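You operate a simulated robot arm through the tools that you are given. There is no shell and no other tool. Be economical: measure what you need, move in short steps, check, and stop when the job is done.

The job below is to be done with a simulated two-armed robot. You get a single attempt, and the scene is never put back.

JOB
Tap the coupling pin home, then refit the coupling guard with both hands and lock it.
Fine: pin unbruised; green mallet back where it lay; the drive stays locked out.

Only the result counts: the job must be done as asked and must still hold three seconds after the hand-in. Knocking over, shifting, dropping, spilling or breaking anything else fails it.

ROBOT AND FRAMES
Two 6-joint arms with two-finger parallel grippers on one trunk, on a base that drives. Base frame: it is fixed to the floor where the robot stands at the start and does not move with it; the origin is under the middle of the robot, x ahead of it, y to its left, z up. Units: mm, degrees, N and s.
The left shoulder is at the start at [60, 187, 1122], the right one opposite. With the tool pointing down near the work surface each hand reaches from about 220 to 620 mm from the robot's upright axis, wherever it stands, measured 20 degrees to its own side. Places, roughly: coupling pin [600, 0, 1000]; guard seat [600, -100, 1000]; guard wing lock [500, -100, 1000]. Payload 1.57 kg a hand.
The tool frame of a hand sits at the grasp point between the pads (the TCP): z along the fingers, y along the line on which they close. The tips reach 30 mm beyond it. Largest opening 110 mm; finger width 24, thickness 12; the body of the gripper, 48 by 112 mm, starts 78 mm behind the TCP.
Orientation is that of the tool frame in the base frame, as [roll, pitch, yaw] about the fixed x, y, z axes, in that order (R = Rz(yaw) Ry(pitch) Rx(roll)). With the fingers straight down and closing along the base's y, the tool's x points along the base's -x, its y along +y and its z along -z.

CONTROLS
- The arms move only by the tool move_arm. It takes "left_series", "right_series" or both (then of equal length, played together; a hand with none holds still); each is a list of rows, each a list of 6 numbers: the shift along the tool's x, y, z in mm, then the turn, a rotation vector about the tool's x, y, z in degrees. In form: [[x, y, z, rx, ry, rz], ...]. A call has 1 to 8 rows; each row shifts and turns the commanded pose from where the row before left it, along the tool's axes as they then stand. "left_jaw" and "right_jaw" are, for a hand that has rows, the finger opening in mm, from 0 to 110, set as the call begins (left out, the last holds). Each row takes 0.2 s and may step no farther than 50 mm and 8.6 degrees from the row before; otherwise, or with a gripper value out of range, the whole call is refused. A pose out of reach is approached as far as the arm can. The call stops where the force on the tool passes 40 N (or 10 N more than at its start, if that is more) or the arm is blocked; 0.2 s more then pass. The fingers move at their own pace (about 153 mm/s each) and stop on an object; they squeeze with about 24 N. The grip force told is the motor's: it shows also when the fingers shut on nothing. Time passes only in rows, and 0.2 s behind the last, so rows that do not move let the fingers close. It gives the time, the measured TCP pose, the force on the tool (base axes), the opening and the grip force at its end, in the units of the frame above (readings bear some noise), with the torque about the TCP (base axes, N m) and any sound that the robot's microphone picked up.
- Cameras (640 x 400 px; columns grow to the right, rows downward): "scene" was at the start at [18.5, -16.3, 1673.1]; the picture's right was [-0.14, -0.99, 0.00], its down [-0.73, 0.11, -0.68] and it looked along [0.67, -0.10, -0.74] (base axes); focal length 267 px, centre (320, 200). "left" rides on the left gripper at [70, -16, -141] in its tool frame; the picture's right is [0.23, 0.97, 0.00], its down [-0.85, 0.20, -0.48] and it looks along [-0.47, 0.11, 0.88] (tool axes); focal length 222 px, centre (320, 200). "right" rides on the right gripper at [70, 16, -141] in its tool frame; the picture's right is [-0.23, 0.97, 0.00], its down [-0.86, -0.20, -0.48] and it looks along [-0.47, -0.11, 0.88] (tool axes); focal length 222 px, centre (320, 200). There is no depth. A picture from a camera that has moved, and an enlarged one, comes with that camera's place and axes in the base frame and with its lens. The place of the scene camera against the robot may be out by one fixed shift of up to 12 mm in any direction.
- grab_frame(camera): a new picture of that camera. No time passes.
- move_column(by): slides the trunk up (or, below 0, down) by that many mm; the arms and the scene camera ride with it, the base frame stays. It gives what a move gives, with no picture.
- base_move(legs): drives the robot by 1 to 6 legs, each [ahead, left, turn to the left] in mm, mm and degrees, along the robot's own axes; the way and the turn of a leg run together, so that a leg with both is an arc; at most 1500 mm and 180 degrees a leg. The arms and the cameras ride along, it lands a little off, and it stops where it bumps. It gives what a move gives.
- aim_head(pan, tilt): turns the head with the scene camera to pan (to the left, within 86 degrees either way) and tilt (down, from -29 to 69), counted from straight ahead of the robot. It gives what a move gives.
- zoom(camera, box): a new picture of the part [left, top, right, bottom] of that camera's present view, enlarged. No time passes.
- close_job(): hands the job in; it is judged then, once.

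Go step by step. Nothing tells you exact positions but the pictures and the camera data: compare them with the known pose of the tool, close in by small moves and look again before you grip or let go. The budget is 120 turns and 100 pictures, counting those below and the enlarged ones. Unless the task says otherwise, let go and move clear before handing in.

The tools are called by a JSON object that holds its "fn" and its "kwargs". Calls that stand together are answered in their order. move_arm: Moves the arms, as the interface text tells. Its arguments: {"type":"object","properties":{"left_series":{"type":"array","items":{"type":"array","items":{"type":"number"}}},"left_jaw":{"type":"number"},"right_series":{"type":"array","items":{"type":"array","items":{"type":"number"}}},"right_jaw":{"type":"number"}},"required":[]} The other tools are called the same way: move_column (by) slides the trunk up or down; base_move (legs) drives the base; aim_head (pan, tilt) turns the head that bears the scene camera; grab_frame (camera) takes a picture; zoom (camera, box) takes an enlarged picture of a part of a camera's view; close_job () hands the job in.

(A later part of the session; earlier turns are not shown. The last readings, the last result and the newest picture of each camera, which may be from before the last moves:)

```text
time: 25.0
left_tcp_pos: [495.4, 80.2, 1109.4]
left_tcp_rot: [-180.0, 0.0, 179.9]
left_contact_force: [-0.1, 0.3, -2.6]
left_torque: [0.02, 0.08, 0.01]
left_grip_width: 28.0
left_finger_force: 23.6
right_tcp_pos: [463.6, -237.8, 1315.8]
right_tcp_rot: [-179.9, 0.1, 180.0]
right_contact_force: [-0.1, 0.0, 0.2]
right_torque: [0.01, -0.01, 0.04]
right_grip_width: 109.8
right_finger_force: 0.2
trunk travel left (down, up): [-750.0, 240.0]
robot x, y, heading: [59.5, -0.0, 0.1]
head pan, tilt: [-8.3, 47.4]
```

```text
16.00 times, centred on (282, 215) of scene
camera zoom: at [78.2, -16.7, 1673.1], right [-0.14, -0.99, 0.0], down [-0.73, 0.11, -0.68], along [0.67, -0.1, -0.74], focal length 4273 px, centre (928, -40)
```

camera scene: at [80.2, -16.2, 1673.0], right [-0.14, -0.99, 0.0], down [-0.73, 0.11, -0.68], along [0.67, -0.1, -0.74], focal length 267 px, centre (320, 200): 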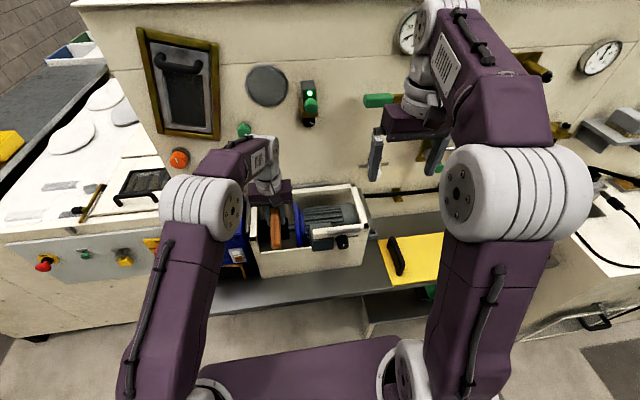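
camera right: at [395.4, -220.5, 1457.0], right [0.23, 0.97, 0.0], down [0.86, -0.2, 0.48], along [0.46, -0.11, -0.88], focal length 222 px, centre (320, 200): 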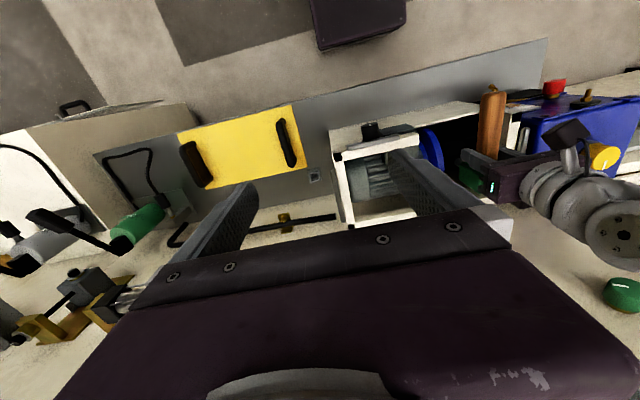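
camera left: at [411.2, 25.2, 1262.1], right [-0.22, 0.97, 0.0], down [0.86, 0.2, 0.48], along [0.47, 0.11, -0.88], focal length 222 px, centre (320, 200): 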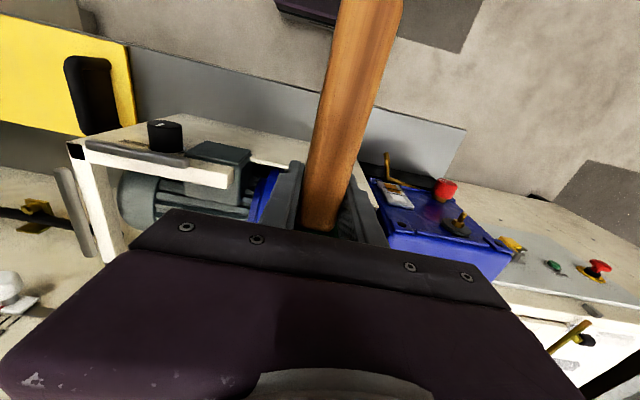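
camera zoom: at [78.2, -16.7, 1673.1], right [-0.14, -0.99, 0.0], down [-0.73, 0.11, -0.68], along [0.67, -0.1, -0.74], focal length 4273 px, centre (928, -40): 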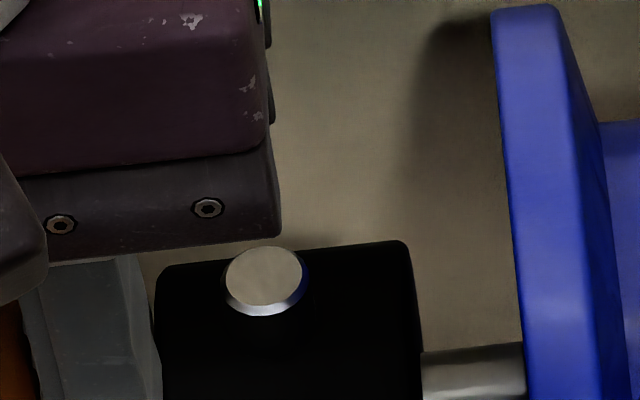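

The pin still stands about 3 mm proud. I'll return and keep tapping, a bit more gently.

{"fn": "move_arm", "kwargs": {"left_series": [[0, -40, 0, 0, 0, 0], [-45, 0, 0, 0, 0, 0], [-40, 0, 0, 0, 0, 0], [0, 0, 40, 0, 0, 0], [0, 0, 18, 0, 0, 0], [0, 0, 0, 0, 0, 0], [0, 0, 26, 0, 0, 0], [0, 0, -20, 0, 0, 0]]}}

{"fn": "move_arm", "kwargs": {"left_series": [[0, 0, 10, 0, 0, 0], [0, 0, 4, 0, 0, 0], [0, 0, 2, 0, 0, 0], [0, 0, 2, 0, 0, 0], [0, 0, 0, 0, 0, 0]]}}

```text
time: 26.8
left_tcp_pos: [579.5, 38.4, 1045.6]
left_tcp_rot: [-179.9, 0.0, 179.9]
left_contact_force: [-0.4, -0.4, -3.8]
left_torque: [0.0, 0.11, 0.02]
left_grip_width: 28.0
left_finger_force: 23.9
right_tcp_pos: [463.1, -236.6, 1316.0]
right_tcp_rot: [179.9, 0.0, -180.0]
right_contact_force: [0.8, 0.6, 0.3]
right_torque: [0.02, 0.02, -0.02]
right_grip_width: 109.9
right_finger_force: 0.1
trunk travel left (down, up): [-750.0, 240.0]
robot x, y, heading: [58.1, 0.6, -0.1]
head pan, tilt: [-8.3, 47.4]
```

```text
time: 28.0
left_tcp_pos: [578.9, 38.9, 1028.6]
left_tcp_rot: [-179.9, 0.2, 179.9]
left_contact_force: [1.0, 2.0, 5.7]
left_torque: [0.04, -0.21, 0.02]
left_grip_width: 27.8
left_finger_force: 23.5
right_tcp_pos: [462.8, -236.7, 1317.1]
right_tcp_rot: [-180.0, 0.1, -180.0]
right_contact_force: [0.4, -0.3, -1.1]
right_torque: [0.0, 0.01, 0.0]
right_grip_width: 110.1
right_finger_force: 0.0
trunk travel left (down, up): [-750.0, 240.0]
robot x, y, heading: [57.5, 0.8, -0.0]
head pan, tilt: [-8.3, 47.4]
```

{"fn": "move_arm", "kwargs": {"left_series": [[0, 0, -22, 0, 0, 0], [0, 0, 0, 0, 0, 0], [0, 0, 28, 0, 0, 0], [0, 0, -22, 0, 0, 0]]}}

{"fn": "move_arm", "kwargs": {"left_series": [[0, 0, 10, 0, 0, 0], [0, 0, 4, 0, 0, 0], [0, 0, 2, 0, 0, 0], [0, 0, 0, 0, 0, 0]]}}

```text
time: 29.0
left_tcp_pos: [579.5, 39.6, 1043.0]
left_tcp_rot: [-179.9, 0.1, 180.0]
left_contact_force: [-0.1, 0.4, -2.7]
left_torque: [-0.03, 0.12, -0.02]
left_grip_width: 27.8
left_finger_force: 24.2
right_tcp_pos: [464.0, -237.2, 1315.5]
right_tcp_rot: [-179.9, -0.1, 180.0]
right_contact_force: [1.0, -0.1, 0.6]
right_torque: [-0.02, -0.01, 0.01]
right_grip_width: 110.0
right_finger_force: 0.0
trunk travel left (down, up): [-750.0, 240.0]
robot x, y, heading: [57.1, -0.7, -0.1]
head pan, tilt: [-8.3, 47.4]
```

```text
time: 30.0
left_tcp_pos: [580.1, 38.2, 1026.8]
left_tcp_rot: [-179.9, 0.0, 180.0]
left_contact_force: [0.2, 0.2, -2.2]
left_torque: [0.01, 0.13, -0.01]
left_grip_width: 28.1
left_finger_force: 23.7
right_tcp_pos: [462.7, -237.5, 1316.5]
right_tcp_rot: [-179.9, 0.1, 180.0]
right_contact_force: [0.1, -0.6, -0.4]
right_torque: [0.01, 0.01, -0.02]
right_grip_width: 109.9
right_finger_force: 0.1
trunk travel left (down, up): [-750.0, 240.0]
robot x, y, heading: [62.2, 1.8, 0.1]
head pan, tilt: [-8.3, 47.4]
```

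That tap moved it another ~2 mm. Again.

{"fn": "move_arm", "kwargs": {"left_series": [[0, 0, -20, 0, 0, 0], [0, 0, 0, 0, 0, 0], [0, 0, 28, 0, 0, 0], [0, 0, -22, 0, 0, 0]]}}

{"fn": "move_arm", "kwargs": {"left_series": [[0, 0, 12, 0, 0, 0], [0, 0, 4, 0, 0, 0], [0, 0, 2, 0, 0, 0], [0, 0, 0, 0, 0, 0]]}}

```text
time: 31.0
left_tcp_pos: [579.3, 39.6, 1041.5]
left_tcp_rot: [-180.0, -0.1, 179.9]
left_contact_force: [0.5, -0.7, -3.8]
left_torque: [0.0, 0.11, -0.02]
left_grip_width: 28.2
left_finger_force: 23.9
right_tcp_pos: [463.1, -236.4, 1315.7]
right_tcp_rot: [180.0, 0.0, -179.9]
right_contact_force: [0.0, 0.0, 0.3]
right_torque: [0.0, 0.01, 0.02]
right_grip_width: 110.1
right_finger_force: 0.1
trunk travel left (down, up): [-750.0, 240.0]
robot x, y, heading: [61.7, 1.6, -0.1]
head pan, tilt: [-8.3, 47.4]
```

```text
time: 32.0
left_tcp_pos: [577.9, 38.4, 1024.9]
left_tcp_rot: [-179.9, 0.2, 179.9]
left_contact_force: [1.5, -0.1, 4.3]
left_torque: [0.05, -0.2, -0.05]
left_grip_width: 27.9
left_finger_force: 23.9
right_tcp_pos: [462.4, -237.5, 1315.9]
right_tcp_rot: [180.0, 0.1, 180.0]
right_contact_force: [-0.5, -0.7, -0.1]
right_torque: [0.03, -0.04, -0.02]
right_grip_width: 110.0
right_finger_force: 0.1
trunk travel left (down, up): [-750.0, 240.0]
robot x, y, heading: [58.1, 3.5, 0.0]
head pan, tilt: [-8.3, 47.4]
```

{"fn": "move_arm", "kwargs": {"left_series": [[0, 0, -40, 0, 0, 0], [0, 0, -46, 0, 0, 0], [40, 0, 0, 0, 0, 0], [45, 0, 0, 0, 0, 0], [0, 40, 0, 0, 0, 0], [0, 0, 0, 0, 0, 0]]}}

{"fn": "zoom", "kwargs": {"camera": "scene", "box": [270, 205, 294, 225]}}

```text
time: 33.4
left_tcp_pos: [496.2, 79.6, 1107.1]
left_tcp_rot: [-179.9, 0.0, 179.9]
left_contact_force: [0.8, -0.2, -2.7]
left_torque: [0.02, 0.12, 0.04]
left_grip_width: 28.1
left_finger_force: 23.8
right_tcp_pos: [463.6, -236.0, 1316.0]
right_tcp_rot: [-179.9, 0.0, -180.0]
right_contact_force: [0.0, -0.5, -0.3]
right_torque: [0.0, -0.02, -0.01]
right_grip_width: 110.0
right_finger_force: 0.0
trunk travel left (down, up): [-750.0, 240.0]
robot x, y, heading: [57.5, 1.7, 0.2]
head pan, tilt: [-8.3, 47.4]
```

```text
16.00 times, centred on (282, 215) of scene
camera zoom: at [78.2, -16.8, 1673.1], right [-0.14, -0.99, 0.0], down [-0.73, 0.11, -0.68], along [0.67, -0.1, -0.74], focal length 4273 px, centre (928, -40)
```

zoom: 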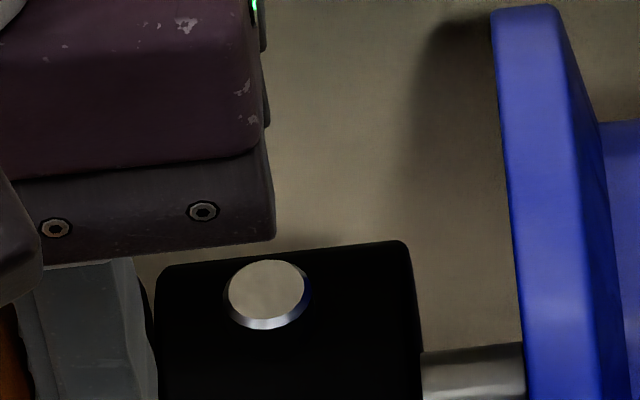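

The pin went down ~4 mm more; a rim is still visible. One or two more taps to see whether it still moves.

{"fn": "move_arm", "kwargs": {"left_series": [[0, -40, 0, 0, 0, 0], [-45, 0, 0, 0, 0, 0], [-40, 0, 0, 0, 0, 0], [0, 0, 44, 0, 0, 0], [0, 0, 20, 0, 0, 0], [0, 0, 0, 0, 0, 0], [0, 0, 28, 0, 0, 0], [0, 0, -22, 0, 0, 0]]}}

{"fn": "move_arm", "kwargs": {"left_series": [[0, 0, 12, 0, 0, 0], [0, 0, 4, 0, 0, 0], [0, 0, 2, 0, 0, 0], [0, 0, 0, 0, 0, 0]]}}

```text
time: 35.2
left_tcp_pos: [580.5, 38.9, 1037.4]
left_tcp_rot: [-179.8, -0.1, 179.8]
left_contact_force: [-0.4, -0.2, -3.2]
left_torque: [-0.01, 0.09, 0.02]
left_grip_width: 27.7
left_finger_force: 24.3
right_tcp_pos: [463.5, -237.6, 1316.2]
right_tcp_rot: [-180.0, 0.0, 180.0]
right_contact_force: [0.8, 0.0, 0.6]
right_torque: [0.0, -0.01, 0.01]
right_grip_width: 109.9
right_finger_force: 0.1
trunk travel left (down, up): [-750.0, 240.0]
robot x, y, heading: [56.4, 1.4, -0.0]
head pan, tilt: [-8.3, 47.4]
```

```text
time: 36.2
left_tcp_pos: [580.3, 38.6, 1020.7]
left_tcp_rot: [-179.9, 0.1, 179.9]
left_contact_force: [1.6, -0.1, 3.1]
left_torque: [0.04, -0.17, -0.02]
left_grip_width: 27.9
left_finger_force: 23.5
right_tcp_pos: [462.7, -236.7, 1316.0]
right_tcp_rot: [-180.0, 0.0, -179.9]
right_contact_force: [0.0, 0.6, -0.7]
right_torque: [0.0, -0.01, 0.01]
right_grip_width: 109.9
right_finger_force: 0.0
trunk travel left (down, up): [-750.0, 240.0]
robot x, y, heading: [58.9, 2.0, -0.3]
head pan, tilt: [-8.3, 47.4]
```

Still moving (~3 mm). Another tap.

{"fn": "move_arm", "kwargs": {"left_series": [[0, 0, -20, 0, 0, 0], [0, 0, 0, 0, 0, 0], [0, 0, 27, 0, 0, 0], [0, 0, -22, 0, 0, 0]]}}

{"fn": "move_arm", "kwargs": {"left_series": [[0, 0, 12, 0, 0, 0], [0, 0, 4, 0, 0, 0], [0, 0, 2, 0, 0, 0], [0, 0, 0, 0, 0, 0]]}}

```text
time: 37.2
left_tcp_pos: [581.3, 38.0, 1036.0]
left_tcp_rot: [-179.9, 0.0, 179.9]
left_contact_force: [-0.8, 1.0, -3.3]
left_torque: [0.03, 0.12, -0.01]
left_grip_width: 27.9
left_finger_force: 24.6
right_tcp_pos: [464.2, -235.8, 1315.7]
right_tcp_rot: [179.9, 0.0, 179.9]
right_contact_force: [-0.2, 0.6, -1.0]
right_torque: [0.0, 0.01, 0.03]
right_grip_width: 110.1
right_finger_force: 0.2
trunk travel left (down, up): [-750.0, 240.0]
robot x, y, heading: [59.4, -1.0, -0.1]
head pan, tilt: [-8.3, 47.4]
```

```text
time: 38.2
left_tcp_pos: [580.6, 38.5, 1019.3]
left_tcp_rot: [-179.8, 0.2, 179.9]
left_contact_force: [4.2, 0.0, 6.0]
left_torque: [0.03, -0.3, -0.03]
left_grip_width: 28.2
left_finger_force: 24.2
right_tcp_pos: [462.6, -237.1, 1316.6]
right_tcp_rot: [179.9, 0.1, 180.0]
right_contact_force: [0.4, -0.2, 0.3]
right_torque: [-0.02, -0.03, 0.0]
right_grip_width: 109.9
right_finger_force: 0.0
trunk travel left (down, up): [-750.0, 240.0]
robot x, y, heading: [56.6, 0.6, -0.1]
head pan, tilt: [-8.3, 47.4]
```

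{"fn": "move_arm", "kwargs": {"left_series": [[0, 0, -20, 0, 0, 0], [0, 0, 0, 0, 0, 0], [0, 0, 26, 0, 0, 0], [0, 0, -20, 0, 0, 0]]}}

{"fn": "move_arm", "kwargs": {"left_series": [[0, 0, -40, 0, 0, 0], [0, 0, -31, 0, 0, 0], [40, 0, 0, 0, 0, 0], [45, 0, 0, 0, 0, 0], [0, 40, 0, 0, 0, 0], [0, 0, 0, 0, 0, 0]]}}

{"fn": "zoom", "kwargs": {"camera": "scene", "box": [270, 205, 294, 225]}}

```text
time: 39.2
left_tcp_pos: [580.5, 39.3, 1031.9]
left_tcp_rot: [180.0, -0.1, 179.9]
left_contact_force: [-0.5, 0.1, -3.6]
left_torque: [0.0, 0.08, 0.01]
left_grip_width: 27.9
left_finger_force: 23.5
right_tcp_pos: [462.9, -236.5, 1316.0]
right_tcp_rot: [180.0, -0.1, -179.9]
right_contact_force: [0.7, 0.2, -0.3]
right_torque: [0.01, -0.03, -0.05]
right_grip_width: 110.2
right_finger_force: 0.0
trunk travel left (down, up): [-750.0, 240.0]
robot x, y, heading: [61.0, -1.6, 0.0]
head pan, tilt: [-8.3, 47.4]
```

```text
time: 40.6
left_tcp_pos: [495.8, 79.2, 1104.6]
left_tcp_rot: [-179.9, -0.1, 179.9]
left_contact_force: [0.3, 0.0, -3.0]
left_torque: [0.01, 0.1, -0.02]
left_grip_width: 28.1
left_finger_force: 24.2
right_tcp_pos: [464.2, -237.1, 1315.6]
right_tcp_rot: [179.9, 0.0, 180.0]
right_contact_force: [0.3, 0.3, 0.3]
right_torque: [0.0, 0.0, 0.01]
right_grip_width: 110.2
right_finger_force: 0.0
trunk travel left (down, up): [-750.0, 240.0]
robot x, y, heading: [57.8, -0.3, 0.2]
head pan, tilt: [-8.3, 47.4]
```

```text
16.00 times, centred on (282, 215) of scene
camera zoom: at [78.1, -16.8, 1673.1], right [-0.14, -0.99, 0.0], down [-0.73, 0.11, -0.68], along [0.67, -0.1, -0.74], focal length 4273 px, centre (928, -40)
```

zoom: 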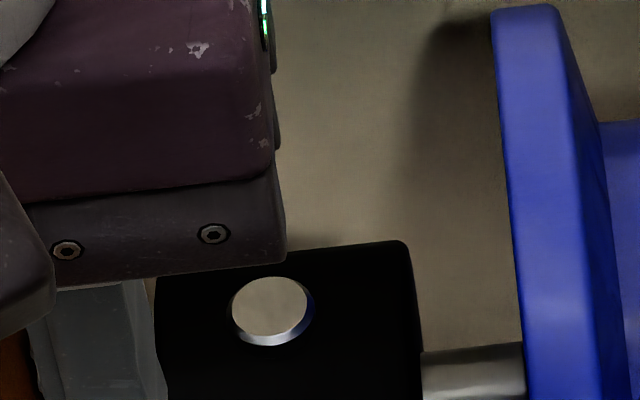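

The pin top is now about flush with the hub crown. I'll test with another tap whether it has bottomed.

{"fn": "move_arm", "kwargs": {"left_series": [[0, -40, 0, 0, 0, 0], [-45, 0, 0, 0, 0, 0], [-40, 0, 0, 0, 0, 0], [0, 0, 44, 0, 0, 0], [0, 0, 30, 0, 0, 0], [0, 0, 10, 0, 0, 0], [0, 0, 4, 0, 0, 0], [0, 0, 0, 0, 0, 0]]}}

```text
time: 42.4
left_tcp_pos: [580.3, 39.7, 1015.7]
left_tcp_rot: [-179.9, 0.2, 179.9]
left_contact_force: [3.5, 1.9, 8.3]
left_torque: [0.11, -0.44, 0.08]
left_grip_width: 27.6
left_finger_force: 24.2
right_tcp_pos: [463.1, -236.6, 1317.5]
right_tcp_rot: [179.9, 0.0, 180.0]
right_contact_force: [-0.4, -0.1, 0.0]
right_torque: [0.01, -0.03, -0.02]
right_grip_width: 110.3
right_finger_force: 0.1
trunk travel left (down, up): [-750.0, 240.0]
robot x, y, heading: [57.9, 0.2, 0.0]
head pan, tilt: [-8.3, 47.4]
```

{"fn": "move_arm", "kwargs": {"left_series": [[0, 0, -20, 0, 0, 0], [0, 0, 0, 0, 0, 0], [0, 0, 27, 0, 0, 0], [0, 0, -20, 0, 0, 0]]}}

{"fn": "move_arm", "kwargs": {"left_series": [[0, 0, 10, 0, 0, 0], [0, 0, 4, 0, 0, 0], [0, 0, 2, 0, 0, 0], [0, 0, 0, 0, 0, 0]]}}

```text
time: 43.4
left_tcp_pos: [580.8, 37.8, 1026.6]
left_tcp_rot: [-180.0, -0.2, 180.0]
left_contact_force: [-0.5, -0.4, -2.7]
left_torque: [0.03, 0.12, 0.04]
left_grip_width: 27.6
left_finger_force: 23.9
right_tcp_pos: [463.8, -236.8, 1316.0]
right_tcp_rot: [180.0, -0.1, -180.0]
right_contact_force: [-0.4, -0.1, -0.5]
right_torque: [-0.04, -0.02, -0.01]
right_grip_width: 109.8
right_finger_force: 0.2
trunk travel left (down, up): [-750.0, 240.0]
robot x, y, heading: [57.4, 3.8, 0.1]
head pan, tilt: [-8.3, 47.4]
```

```text
time: 44.4
left_tcp_pos: [580.5, 38.8, 1014.8]
left_tcp_rot: [-179.8, 0.3, 180.0]
left_contact_force: [1.2, 0.3, 15.1]
left_torque: [0.11, -0.56, 0.01]
left_grip_width: 27.7
left_finger_force: 24.0
right_tcp_pos: [462.2, -236.9, 1316.8]
right_tcp_rot: [180.0, 0.1, -179.9]
right_contact_force: [-1.1, 0.1, 0.6]
right_torque: [0.01, 0.02, 0.02]
right_grip_width: 109.8
right_finger_force: 0.1
trunk travel left (down, up): [-750.0, 240.0]
robot x, y, heading: [62.2, 2.4, 0.2]
head pan, tilt: [-8.3, 47.4]
```

{"fn": "move_arm", "kwargs": {"left_series": [[0, 0, -47, 0, 0, 0], [0, 0, -47, 0, 0, 0], [40, 0, 0, 0, 0, 0], [45, 0, 0, 0, 0, 0], [0, 40, 0, 0, 0, 0], [0, 0, 0, 0, 0, 0]]}}

{"fn": "zoom", "kwargs": {"camera": "scene", "box": [270, 205, 294, 225]}}

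```text
time: 45.8
left_tcp_pos: [495.0, 78.6, 1104.7]
left_tcp_rot: [-179.9, -0.1, 179.9]
left_contact_force: [0.8, -0.8, -3.4]
left_torque: [0.02, 0.11, 0.02]
left_grip_width: 27.8
left_finger_force: 24.6
right_tcp_pos: [463.3, -238.2, 1315.1]
right_tcp_rot: [179.9, 0.0, -180.0]
right_contact_force: [0.4, -0.6, 0.4]
right_torque: [0.0, 0.0, 0.02]
right_grip_width: 110.0
right_finger_force: 0.2
trunk travel left (down, up): [-750.0, 240.0]
robot x, y, heading: [61.1, -0.7, -0.3]
head pan, tilt: [-8.3, 47.4]
```

```text
16.00 times, centred on (282, 215) of scene
camera zoom: at [78.4, -16.8, 1673.1], right [-0.14, -0.99, 0.0], down [-0.73, 0.11, -0.68], along [0.67, -0.1, -0.74], focal length 4273 px, centre (928, -40)
```

zoom: 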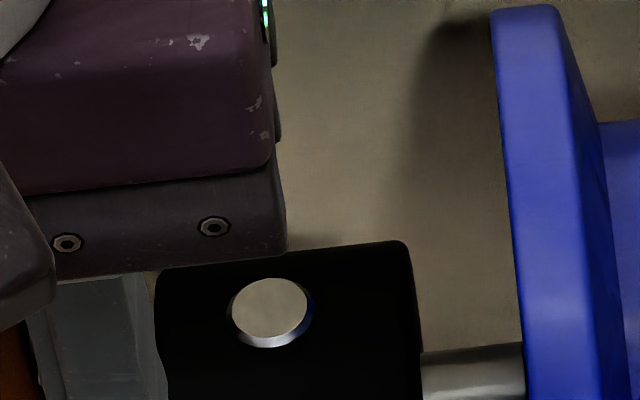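

The pin barely moved with that last tap, so it seems seated. One confirming tap of the same strength.

{"fn": "move_arm", "kwargs": {"left_series": [[0, -40, 0, 0, 0, 0], [-45, 0, 0, 0, 0, 0], [-40, 0, 0, 0, 0, 0], [0, 0, 44, 0, 0, 0], [0, 0, 27, 0, 0, 0], [0, 0, 0, 0, 0, 0], [0, 0, 27, 0, 0, 0], [0, 0, -20, 0, 0, 0]]}}

{"fn": "move_arm", "kwargs": {"left_series": [[0, 0, -40, 0, 0, 0], [0, 0, -38, 0, 0, 0], [40, 0, 0, 0, 0, 0], [45, 0, 0, 0, 0, 0], [0, 40, 0, 0, 0, 0], [0, 0, 0, 0, 0, 0]]}}

{"fn": "zoom", "kwargs": {"camera": "scene", "box": [270, 205, 294, 225]}}

```text
time: 47.6
left_tcp_pos: [580.6, 39.6, 1026.8]
left_tcp_rot: [-179.9, -0.1, 179.9]
left_contact_force: [0.6, -0.1, -2.9]
left_torque: [-0.02, 0.15, 0.03]
left_grip_width: 27.8
left_finger_force: 23.8
right_tcp_pos: [464.2, -236.6, 1315.8]
right_tcp_rot: [-179.9, 0.0, -180.0]
right_contact_force: [0.4, -0.5, -0.6]
right_torque: [0.03, -0.01, 0.0]
right_grip_width: 109.8
right_finger_force: 0.1
trunk travel left (down, up): [-750.0, 240.0]
robot x, y, heading: [58.2, 0.9, -0.2]
head pan, tilt: [-8.3, 47.4]
```

```text
time: 49.0
left_tcp_pos: [495.6, 78.5, 1106.6]
left_tcp_rot: [-179.9, 0.0, -180.0]
left_contact_force: [-0.1, 0.4, -2.3]
left_torque: [0.01, 0.1, -0.05]
left_grip_width: 27.9
left_finger_force: 23.8
right_tcp_pos: [463.7, -238.1, 1316.2]
right_tcp_rot: [180.0, 0.0, 180.0]
right_contact_force: [-0.1, -0.6, 0.1]
right_torque: [0.02, 0.02, -0.02]
right_grip_width: 109.8
right_finger_force: 0.1
trunk travel left (down, up): [-750.0, 240.0]
robot x, y, heading: [63.4, -2.2, -0.1]
head pan, tilt: [-8.3, 47.4]
```

```text
16.00 times, centred on (282, 215) of scene
camera zoom: at [78.1, -16.8, 1673.1], right [-0.14, -0.99, 0.0], down [-0.73, 0.11, -0.68], along [0.67, -0.1, -0.74], focal length 4273 px, centre (928, -40)
```

zoom: 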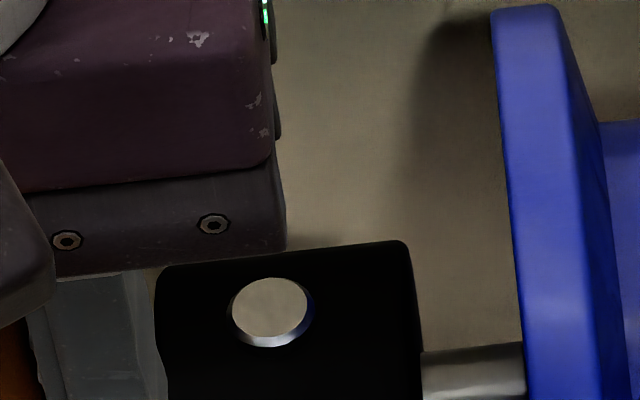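

The pin is unchanged, so it's home. Now I'll return the mallet: swing the hand back to the pick-up orientation.

{"fn": "move_arm", "kwargs": {"left_series": [[15, -39, -15, 0, 0, 0], [0, 0, 0, 0, 0, -8.2], [0, 0, 0, 0, 0, -8.2], [0, 0, 0, 0, 0, -8.2], [0, 0, 0, 0, 0, -8.2], [0, 0, 0, 0, 0, -8.2], [0, 0, 0, 0, 0, -8.2], [0, 0, 0, 0, 0, -8.2]]}}

{"fn": "move_arm", "kwargs": {"left_series": [[0, 0, 0, 0, 0, -8.2], [0, 0, 0, 0, 0, -8.2], [0, 0, 0, 0, 0, -8.2], [0, 0, 0, 0, 0, -8], [0, 0, 0, 5, 0, 0], [0, 0, 0, 5, 0, 0], [0, 0, 0, 0, 0, 0]]}}

{"fn": "grab_frame", "kwargs": {"camera": "left"}}

```text
time: 50.8
left_tcp_pos: [479.5, 39.9, 1120.7]
left_tcp_rot: [-180.0, -0.1, -122.5]
left_contact_force: [-0.1, -0.2, -3.6]
left_torque: [-0.11, 0.06, 0.0]
left_grip_width: 27.7
left_finger_force: 23.8
right_tcp_pos: [463.1, -237.2, 1316.5]
right_tcp_rot: [-179.9, 0.1, 180.0]
right_contact_force: [-0.3, 0.4, 1.1]
right_torque: [0.02, -0.03, 0.01]
right_grip_width: 110.3
right_finger_force: 0.1
trunk travel left (down, up): [-750.0, 240.0]
robot x, y, heading: [59.4, -5.4, -0.3]
head pan, tilt: [-8.3, 47.4]
```

```text
time: 52.4
left_tcp_pos: [479.8, 39.4, 1121.3]
left_tcp_rot: [-170.0, -0.1, -90.1]
left_contact_force: [-0.2, -0.2, -2.7]
left_torque: [-0.11, 0.01, 0.03]
left_grip_width: 27.9
left_finger_force: 24.1
right_tcp_pos: [463.6, -237.7, 1315.7]
right_tcp_rot: [-179.9, 0.0, 179.9]
right_contact_force: [0.7, 0.4, 0.1]
right_torque: [0.0, -0.01, -0.02]
right_grip_width: 109.9
right_finger_force: 0.0
trunk travel left (down, up): [-750.0, 240.0]
robot x, y, heading: [59.3, 1.2, 0.0]
head pan, tilt: [-8.3, 47.4]
```

```text
59 pictures are left
camera left: at [472.4, -28.3, 1262.2], right [-0.96, -0.23, -0.17], down [-0.28, 0.86, 0.44], along [0.05, 0.46, -0.88], focal length 222 px, centre (320, 200)
```

left: 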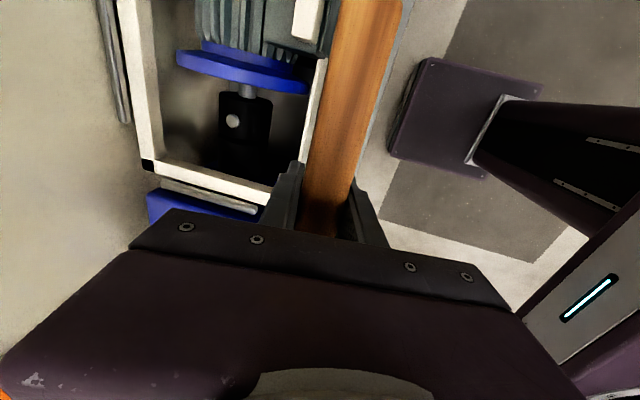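

The mallet is still well seated in the grip. I'll lower it over its old spot.

{"fn": "move_arm", "kwargs": {"left_series": [[0, 12.6, 42.4, 0, 0, 0], [0, 7.65, 43.3, 0, 0, 0], [0, 7.65, 43.3, 0, 0, 0], [0, 7.65, 43.3, 0, 0, 0], [0, 7.65, 43.3, 0, 0, 0], [0, 6, 34, 0, 0, 0], [0, 0, 0, 0, 0, 0]]}}

{"fn": "zoom", "kwargs": {"camera": "left", "box": [220, 0, 460, 260]}}

{"fn": "zoom", "kwargs": {"camera": "scene", "box": [240, 240, 340, 310]}}

```text
time: 54.0
left_tcp_pos: [474.0, 40.9, 866.3]
left_tcp_rot: [-170.0, 0.0, -90.1]
left_contact_force: [-0.1, 0.4, -3.4]
left_torque: [-0.1, -0.02, 0.02]
left_grip_width: 27.8
left_finger_force: 23.6
right_tcp_pos: [462.9, -237.0, 1316.6]
right_tcp_rot: [-180.0, 0.0, -180.0]
right_contact_force: [-1.5, -0.2, 0.5]
right_torque: [0.03, -0.03, 0.04]
right_grip_width: 109.9
right_finger_force: 0.0
trunk travel left (down, up): [-750.0, 240.0]
robot x, y, heading: [58.7, 3.6, -0.2]
head pan, tilt: [-8.3, 47.4]
```

```text
1.54 times, centred on (340, 130) of left
camera zoom: at [466.1, -27.6, 1007.6], right [-0.96, -0.23, -0.17], down [-0.28, 0.86, 0.43], along [0.05, 0.46, -0.88], focal length 342 px, centre (289, 308)
```

zoom: 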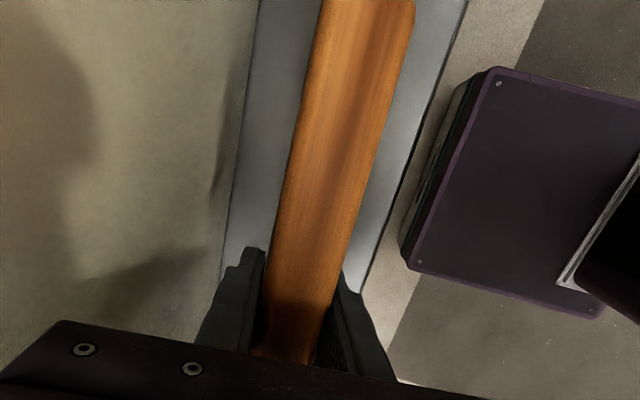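

```text
5.71 times, centred on (290, 275) of scene
camera zoom: at [77.1, -16.2, 1673.1], right [-0.14, -0.99, 0.0], down [-0.73, 0.11, -0.68], along [0.67, -0.1, -0.74], focal length 1526 px, centre (491, -229)
```

zoom: 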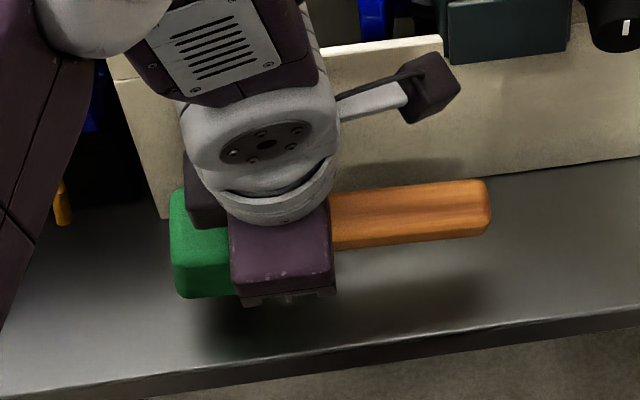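

Aligned in y; x needs about +4 mm. I'll shift and lower gently to touch.

{"fn": "move_arm", "kwargs": {"left_series": [[0, -3.9, 0.7, 0, 0, 0], [0, 1.4, 7.9, 0, 0, 0], [0, 0.5, 3, 0, 0, 0], [0, 0.5, 3, 0, 0, 0], [0, 0, 0, 0, 0, 0]]}}

```text
time: 55.2
left_tcp_pos: [479.3, 40.4, 851.9]
left_tcp_rot: [-169.9, -0.1, -90.0]
left_contact_force: [-0.3, 0.7, -2.7]
left_torque: [-0.14, -0.01, 0.02]
left_grip_width: 27.8
left_finger_force: 24.2
right_tcp_pos: [464.5, -237.0, 1316.0]
right_tcp_rot: [179.9, 0.0, -180.0]
right_contact_force: [-0.4, -0.1, 0.3]
right_torque: [-0.01, -0.03, -0.02]
right_grip_width: 110.1
right_finger_force: 0.1
trunk travel left (down, up): [-750.0, 240.0]
robot x, y, heading: [60.0, 2.9, -0.1]
head pan, tilt: [-8.3, 47.4]
```

{"fn": "move_arm", "kwargs": {"left_series": [[0, 0.35, 2, 0, 0, 0], [0, 0.35, 2, 0, 0, 0], [0, 0.35, 2, 0, 0, 0], [0, 0, 0, 0, 0, 0]]}}

{"fn": "zoom", "kwargs": {"camera": "scene", "box": [240, 240, 340, 310]}}

```text
time: 56.2
left_tcp_pos: [479.5, 40.4, 847.5]
left_tcp_rot: [-170.2, -0.2, -90.1]
left_contact_force: [-0.4, -0.2, -3.0]
left_torque: [-0.15, -0.02, -0.01]
left_grip_width: 27.9
left_finger_force: 24.2
right_tcp_pos: [462.4, -235.7, 1316.2]
right_tcp_rot: [-180.0, 0.0, -180.0]
right_contact_force: [-0.5, 0.2, 0.5]
right_torque: [-0.03, -0.01, 0.01]
right_grip_width: 110.0
right_finger_force: 0.1
trunk travel left (down, up): [-750.0, 240.0]
robot x, y, heading: [59.9, -0.8, 0.2]
head pan, tilt: [-8.3, 47.4]
```

```text
5.71 times, centred on (290, 275) of scene
camera zoom: at [77.6, -16.2, 1673.1], right [-0.14, -0.99, 0.0], down [-0.73, 0.11, -0.68], along [0.67, -0.1, -0.74], focal length 1526 px, centre (491, -229)
```

zoom: 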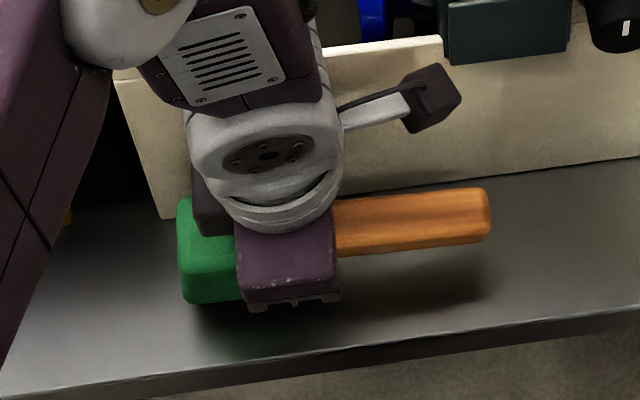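

{"fn": "move_arm", "kwargs": {"left_series": [[0, 0.35, 2, 0, 0, 0], [0, 0.35, 2, 0, 0, 0], [0, 0.35, 2, 0, 0, 0], [0, 0, 0, 0, 0, 0]]}}

{"fn": "zoom", "kwargs": {"camera": "scene", "box": [240, 240, 340, 310]}}

```text
time: 57.2
left_tcp_pos: [480.8, 39.7, 840.6]
left_tcp_rot: [-170.3, 0.0, -90.1]
left_contact_force: [-0.4, -0.1, -3.4]
left_torque: [-0.11, 0.0, -0.01]
left_grip_width: 28.2
left_finger_force: 23.9
right_tcp_pos: [463.5, -237.0, 1316.1]
right_tcp_rot: [-180.0, -0.1, -179.9]
right_contact_force: [0.4, 0.1, -0.4]
right_torque: [0.0, 0.01, 0.01]
right_grip_width: 110.2
right_finger_force: 0.0
trunk travel left (down, up): [-750.0, 240.0]
robot x, y, heading: [57.8, 1.4, 0.3]
head pan, tilt: [-8.3, 47.4]
```

```text
5.71 times, centred on (290, 275) of scene
camera zoom: at [77.6, -16.2, 1673.1], right [-0.14, -0.99, 0.0], down [-0.73, 0.11, -0.68], along [0.67, -0.1, -0.74], focal length 1526 px, centre (491, -229)
```

zoom: 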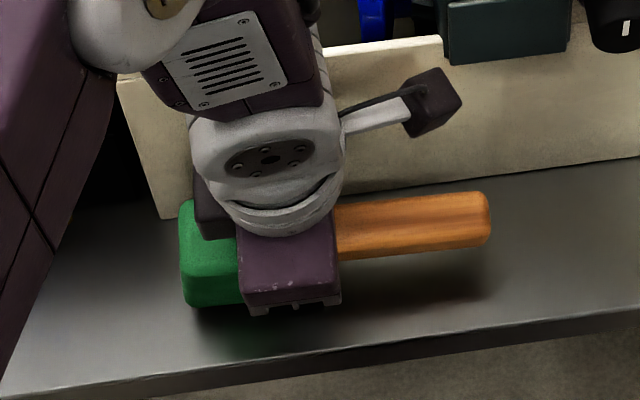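

{"fn": "move_arm", "kwargs": {"left_series": [[0, 0.3, 1.5, 0, 0, 0], [0, 0.3, 1.5, 0, 0, 0], [0, 0.3, 1.5, 0, 0, 0], [0, 0, 0, 0, 0, 0]]}}

{"fn": "zoom", "kwargs": {"camera": "scene", "box": [260, 265, 310, 300]}}

```text
time: 58.2
left_tcp_pos: [481.0, 39.6, 835.1]
left_tcp_rot: [-170.5, 0.0, -90.1]
left_contact_force: [0.1, 0.0, -3.1]
left_torque: [-0.13, 0.02, 0.01]
left_grip_width: 27.9
left_finger_force: 24.5
right_tcp_pos: [463.6, -237.7, 1316.8]
right_tcp_rot: [-180.0, 0.0, 180.0]
right_contact_force: [0.9, -0.2, -0.6]
right_torque: [0.02, 0.0, 0.0]
right_grip_width: 110.0
right_finger_force: 0.1
trunk travel left (down, up): [-750.0, 240.0]
robot x, y, heading: [61.3, -2.6, 0.2]
head pan, tilt: [-8.3, 47.4]
```

```text
11.43 times, centred on (285, 282) of scene
camera zoom: at [77.6, -16.2, 1673.1], right [-0.14, -0.99, 0.0], down [-0.73, 0.11, -0.68], along [0.67, -0.1, -0.74], focal length 3052 px, centre (720, -743)
```

zoom: 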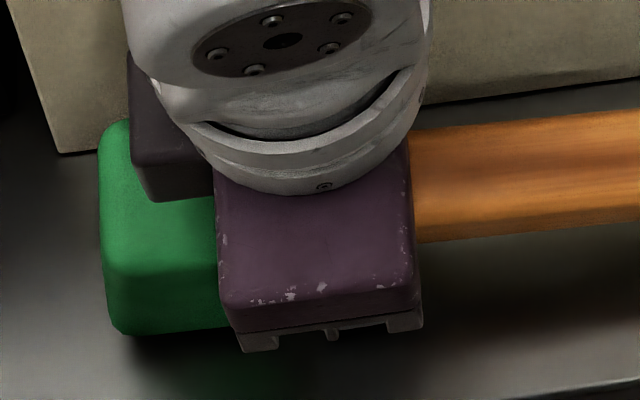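

{"fn": "move_arm", "kwargs": {"left_series": [[0, 0.3, 1.5, 0, 0, 0], [0, 0.3, 1.5, 0, 0, 0], [0, 0.3, 1.5, 0, 0, 0], [0, 0, 0, 0, 0, 0]]}}

{"fn": "zoom", "kwargs": {"camera": "scene", "box": [260, 265, 310, 300]}}

```text
time: 59.2
left_tcp_pos: [481.3, 39.6, 832.9]
left_tcp_rot: [-170.2, 0.0, -90.1]
left_contact_force: [-4.2, 4.3, 18.8]
left_torque: [0.34, 0.53, -0.05]
left_grip_width: 27.8
left_finger_force: 24.3
left hand out of reach, approached as far as the arm can: row 2
right_tcp_pos: [461.1, -235.5, 1317.0]
right_tcp_rot: [-180.0, 0.0, -179.9]
right_contact_force: [-0.4, 0.5, 0.3]
right_torque: [0.02, -0.01, 0.01]
right_grip_width: 110.1
right_finger_force: 0.0
trunk travel left (down, up): [-750.0, 240.0]
robot x, y, heading: [57.5, -4.6, 0.0]
head pan, tilt: [-8.3, 47.4]
```

```text
11.43 times, centred on (285, 282) of scene
camera zoom: at [73.8, -15.8, 1673.4], right [-0.14, -0.99, 0.0], down [-0.73, 0.11, -0.68], along [0.67, -0.1, -0.73], focal length 3052 px, centre (720, -743)
```

zoom: 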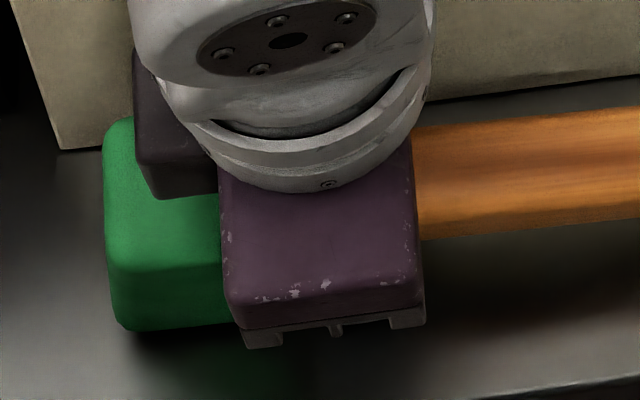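

Contact with the bench. I'll ease up 1 mm and open the fingers.

{"fn": "move_arm", "kwargs": {"left_series": [[0, -0.5, -3, 0, 0, 0], [0, 0, 0, 0, 0, 0]]}}

{"fn": "move_arm", "kwargs": {"left_series": [[0, 0, 0, 0, 0, 0], [0, 0, 0, 0, 0, 0]], "left_jaw": 46}}

{"fn": "zoom", "kwargs": {"camera": "scene", "box": [240, 240, 340, 310]}}

{"fn": "zoom", "kwargs": {"camera": "left", "box": [220, 0, 460, 260]}}

```text
time: 59.8
left_tcp_pos: [482.0, 38.9, 834.7]
left_tcp_rot: [-170.3, -0.1, -90.1]
left_contact_force: [0.4, -0.3, -3.5]
left_torque: [-0.11, 0.03, 0.02]
left_grip_width: 27.8
left_finger_force: 23.9
right_tcp_pos: [463.1, -238.1, 1316.7]
right_tcp_rot: [-180.0, 0.0, 180.0]
right_contact_force: [-0.2, 0.3, -0.4]
right_torque: [0.02, 0.01, 0.03]
right_grip_width: 110.0
right_finger_force: 0.1
trunk travel left (down, up): [-750.0, 240.0]
robot x, y, heading: [56.8, -1.4, -0.1]
head pan, tilt: [-8.3, 47.4]
```

```text
time: 60.4
left_tcp_pos: [482.4, 39.1, 834.3]
left_tcp_rot: [-170.1, 0.0, -90.1]
left_contact_force: [0.9, -1.0, -0.1]
left_torque: [-0.01, 0.02, -0.03]
left_grip_width: 46.5
left_finger_force: 0.5
right_tcp_pos: [463.6, -237.0, 1314.8]
right_tcp_rot: [179.9, 0.0, -180.0]
right_contact_force: [-0.3, -1.4, -0.6]
right_torque: [0.02, 0.0, 0.04]
right_grip_width: 110.1
right_finger_force: 0.0
trunk travel left (down, up): [-750.0, 240.0]
robot x, y, heading: [60.0, -1.6, 0.1]
head pan, tilt: [-8.3, 47.4]
```

```text
5.71 times, centred on (290, 275) of scene
camera zoom: at [77.1, -16.3, 1673.1], right [-0.14, -0.99, 0.0], down [-0.73, 0.11, -0.68], along [0.67, -0.1, -0.74], focal length 1526 px, centre (491, -229)
```

zoom: 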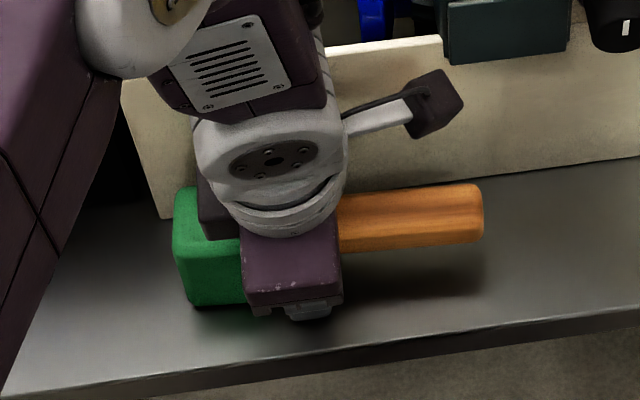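

```text
1.54 times, centred on (340, 130) of left
camera zoom: at [474.6, -29.9, 977.1], right [-0.96, -0.23, -0.16], down [-0.28, 0.86, 0.44], along [0.04, 0.47, -0.88], focal length 342 px, centre (289, 308)
```

zoom: 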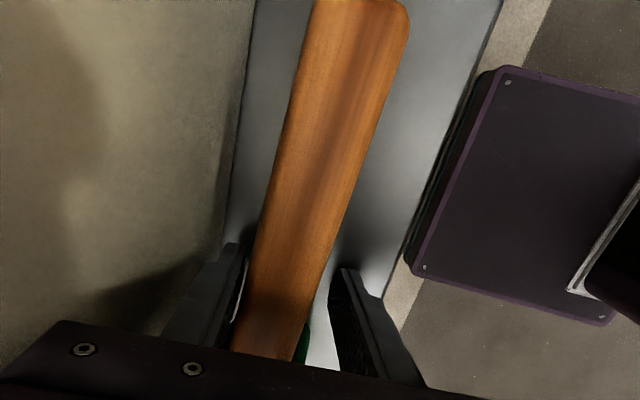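

Released; the mallet sits within ~3 mm of where it was. I'll centre the fingers slightly and lift off.

{"fn": "move_arm", "kwargs": {"left_series": [[0, -3.5, -2, 0, 0, 0], [0, -3, -17, 0, 0, 0], [0, -7.6, -43.3, 0, 0, 0], [0, -7.6, -43.3, 0, 0, 0], [0, -7.6, -43.3, 0, 0, 0], [0, -7.6, -43.3, 0, 0, 0], [0, -7.6, -43.3, 0, 0, 0], [0, 0, 0, 0, 0, 0]], "left_jaw": 52}}

{"fn": "grab_frame", "kwargs": {"camera": "scene"}}

{"fn": "zoom", "kwargs": {"camera": "left", "box": [260, 40, 420, 230]}}

```text
time: 62.2
left_tcp_pos: [484.4, 40.2, 1075.0]
left_tcp_rot: [-170.1, -0.2, -90.2]
left_contact_force: [0.5, 0.3, -0.5]
left_torque: [0.01, -0.03, 0.0]
left_grip_width: 51.8
left_finger_force: 0.0
right_tcp_pos: [462.8, -238.0, 1315.6]
right_tcp_rot: [180.0, 0.0, 180.0]
right_contact_force: [0.2, 0.2, -0.1]
right_torque: [0.02, 0.0, 0.0]
right_grip_width: 109.9
right_finger_force: 0.1
trunk travel left (down, up): [-750.0, 240.0]
robot x, y, heading: [55.0, 1.5, -0.1]
head pan, tilt: [-8.3, 47.4]
```

```text
50 pictures are left
camera scene: at [77.8, -16.4, 1673.1], right [-0.14, -0.99, 0.0], down [-0.73, 0.11, -0.68], along [0.67, -0.1, -0.74], focal length 267 px, centre (320, 200)
```

scene: 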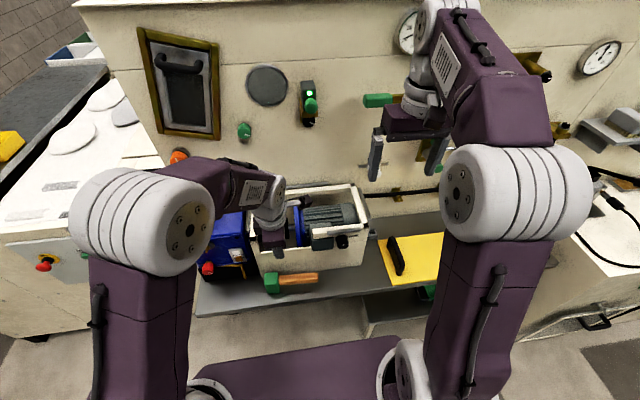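

```text
2.11 times, centred on (340, 135) of left
camera zoom: at [476.2, -28.6, 1217.0], right [-0.96, -0.23, -0.17], down [-0.28, 0.86, 0.44], along [0.05, 0.46, -0.88], focal length 468 px, centre (278, 337)
```

zoom: 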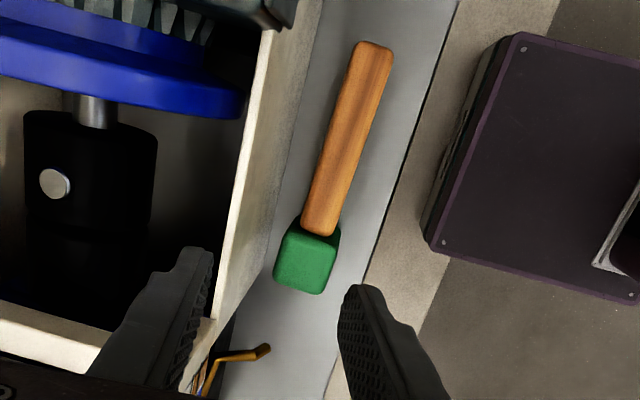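

The mallet is back in place and the pin is flush. I'll bring the left hand up to neutral and look to the right for the drive to the guard.

{"fn": "move_arm", "kwargs": {"left_series": [[0, -7.6, -43.3, -5, 0, 0], [0, 0, -43, -5, 0, 0], [0, 0, -43, 0, 0, 8.2], [0, 0, -43, 0, 0, 8.2], [0, 0, 0, 0, 0, 8.2], [0, 0, 0, 0, 0, 8.2], [0, 0, 0, 0, 0, 8.2], [0, 0, 0, 0, 0, 8.2]], "left_jaw": 70}}

{"fn": "move_arm", "kwargs": {"left_series": [[0, 0, 0, 0, 0, 8.2], [0, 0, 0, 0, 0, 8.2], [0, 0, 0, 0, 0, 8.2], [0, 0, 0, 0, 0, 8.2], [0, 0, 0, 0, 0, 8], [0, 0, 0, 0, 0, 0]]}}

{"fn": "aim_head", "kwargs": {"pan": -45, "tilt": 45}}

{"fn": "grab_frame", "kwargs": {"camera": "scene"}}

```text
time: 64.0
left_tcp_pos: [479.6, 40.2, 1248.7]
left_tcp_rot: [-179.9, -0.1, -139.4]
left_contact_force: [0.6, -0.1, 0.2]
left_torque: [-0.01, -0.01, -0.01]
left_grip_width: 70.2
left_finger_force: 0.1
right_tcp_pos: [463.6, -237.0, 1315.8]
right_tcp_rot: [-180.0, 0.0, -179.9]
right_contact_force: [0.9, -0.6, -0.6]
right_torque: [-0.01, 0.02, -0.01]
right_grip_width: 110.0
right_finger_force: 0.0
trunk travel left (down, up): [-750.0, 240.0]
robot x, y, heading: [60.2, -1.7, 0.1]
head pan, tilt: [-8.3, 47.4]
```

```text
time: 65.4
left_tcp_pos: [479.8, 39.2, 1247.8]
left_tcp_rot: [-179.9, 0.0, 179.8]
left_contact_force: [-1.1, 0.3, 0.0]
left_torque: [-0.06, 0.01, -0.01]
left_grip_width: 70.1
left_finger_force: 0.0
right_tcp_pos: [464.2, -238.1, 1315.7]
right_tcp_rot: [-179.9, 0.0, 180.0]
right_contact_force: [-0.6, -0.7, 0.0]
right_torque: [-0.01, -0.01, 0.0]
right_grip_width: 110.2
right_finger_force: 0.0
trunk travel left (down, up): [-750.0, 240.0]
robot x, y, heading: [56.1, -1.6, 0.4]
head pan, tilt: [-8.3, 47.4]
```

```text
time: 66.4
left_tcp_pos: [480.1, 39.1, 1247.2]
left_tcp_rot: [-180.0, 0.0, 179.9]
left_contact_force: [-0.1, 0.2, -0.1]
left_torque: [0.0, 0.01, 0.02]
left_grip_width: 69.9
left_finger_force: 0.1
right_tcp_pos: [462.9, -236.1, 1316.1]
right_tcp_rot: [180.0, 0.0, -180.0]
right_contact_force: [0.0, 0.2, 0.3]
right_torque: [-0.05, 0.01, 0.02]
right_grip_width: 109.8
right_finger_force: 0.0
trunk travel left (down, up): [-750.0, 240.0]
robot x, y, heading: [60.5, 0.9, -0.2]
head pan, tilt: [-45.0, 45.0]
```

```text
48 pictures are left
camera scene: at [56.3, -62.2, 1676.5], right [-0.71, -0.71, 0.0], down [-0.5, 0.5, -0.71], along [0.5, -0.5, -0.71], focal length 267 px, centre (320, 200)
```

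scene: 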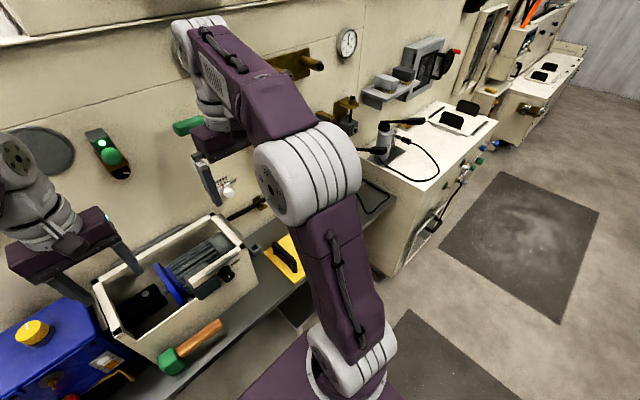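

The floor to the right is clear; the next cabinet starts near y≈−1000. I'll drive to stand in front of the guard.

{"fn": "base_move", "kwargs": {"legs": [[-60, 0, 0], [0, -478, 0]]}}

{"fn": "aim_head", "kwargs": {"pan": 0, "tilt": 52}}

{"fn": "grab_frame", "kwargs": {"camera": "scene"}}

{"fn": "grab_frame", "kwargs": {"camera": "right"}}

{"fn": "grab_frame", "kwargs": {"camera": "left"}}

```text
time: 69.8
left_tcp_pos: [420.0, -442.8, 1247.6]
left_tcp_rot: [-179.9, 0.0, 179.9]
left_contact_force: [-1.2, 0.8, -0.4]
left_torque: [-0.05, 0.02, 0.01]
left_grip_width: 70.0
left_finger_force: 0.0
right_tcp_pos: [402.0, -718.5, 1316.4]
right_tcp_rot: [-180.0, 0.1, 180.0]
right_contact_force: [-0.6, 0.0, 0.2]
right_torque: [0.03, -0.01, 0.0]
right_grip_width: 110.1
right_finger_force: 0.1
trunk travel left (down, up): [-750.0, 240.0]
robot x, y, heading: [-3.7, -486.2, 0.2]
head pan, tilt: [-45.0, 45.0]
```

```text
time: 71.0
left_tcp_pos: [419.9, -444.1, 1248.7]
left_tcp_rot: [-179.9, 0.0, 179.9]
left_contact_force: [-1.0, -0.1, -0.1]
left_torque: [0.01, 0.0, 0.0]
left_grip_width: 69.9
left_finger_force: 0.0
right_tcp_pos: [402.5, -720.1, 1316.4]
right_tcp_rot: [179.9, 0.0, -179.9]
right_contact_force: [-0.5, 0.1, 0.0]
right_torque: [-0.03, -0.01, -0.01]
right_grip_width: 109.9
right_finger_force: 0.2
trunk travel left (down, up): [-750.0, 240.0]
robot x, y, heading: [-1.0, -482.9, -0.3]
head pan, tilt: [0.0, 52.0]
```

```text
47 pictures are left
camera scene: at [13.4, -487.7, 1666.9], right [0.0, -1.0, 0.0], down [-0.79, 0.0, -0.62], along [0.62, 0.0, -0.79], focal length 267 px, centre (320, 200)
```

scene: 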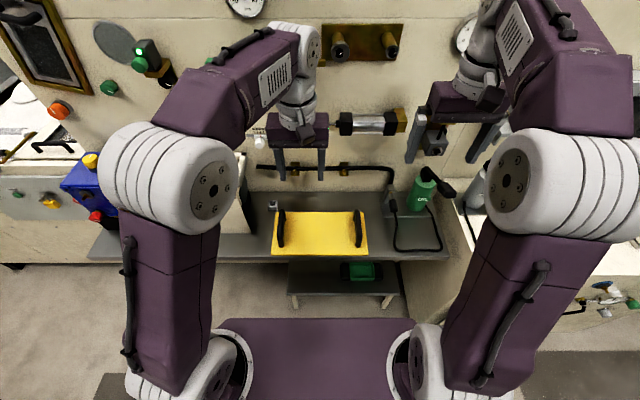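

```text
46 pictures are left
camera right: at [332.3, -703.5, 1457.8], right [0.23, 0.97, 0.0], down [0.85, -0.2, 0.48], along [0.47, -0.11, -0.88], focal length 222 px, centre (320, 200)
```

right: 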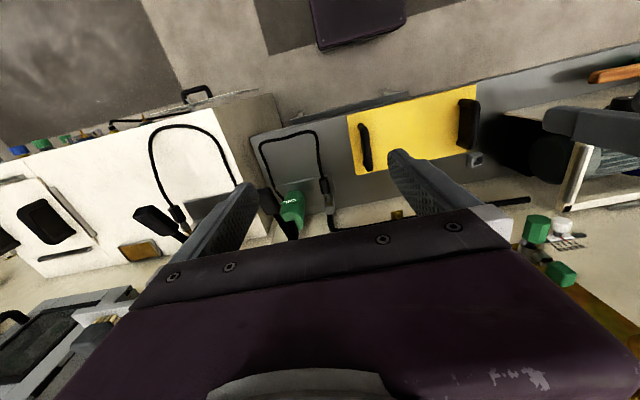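

```text
45 pictures are left
camera left: at [350.5, -458.5, 1388.5], right [-0.23, 0.97, 0.0], down [0.86, 0.2, 0.48], along [0.47, 0.11, -0.88], focal length 222 px, centre (320, 200)
```

left: 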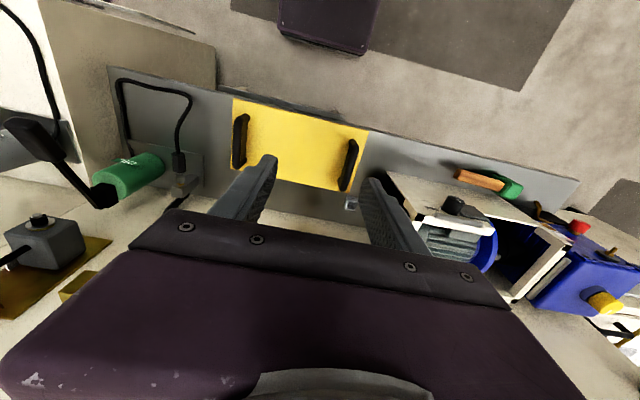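

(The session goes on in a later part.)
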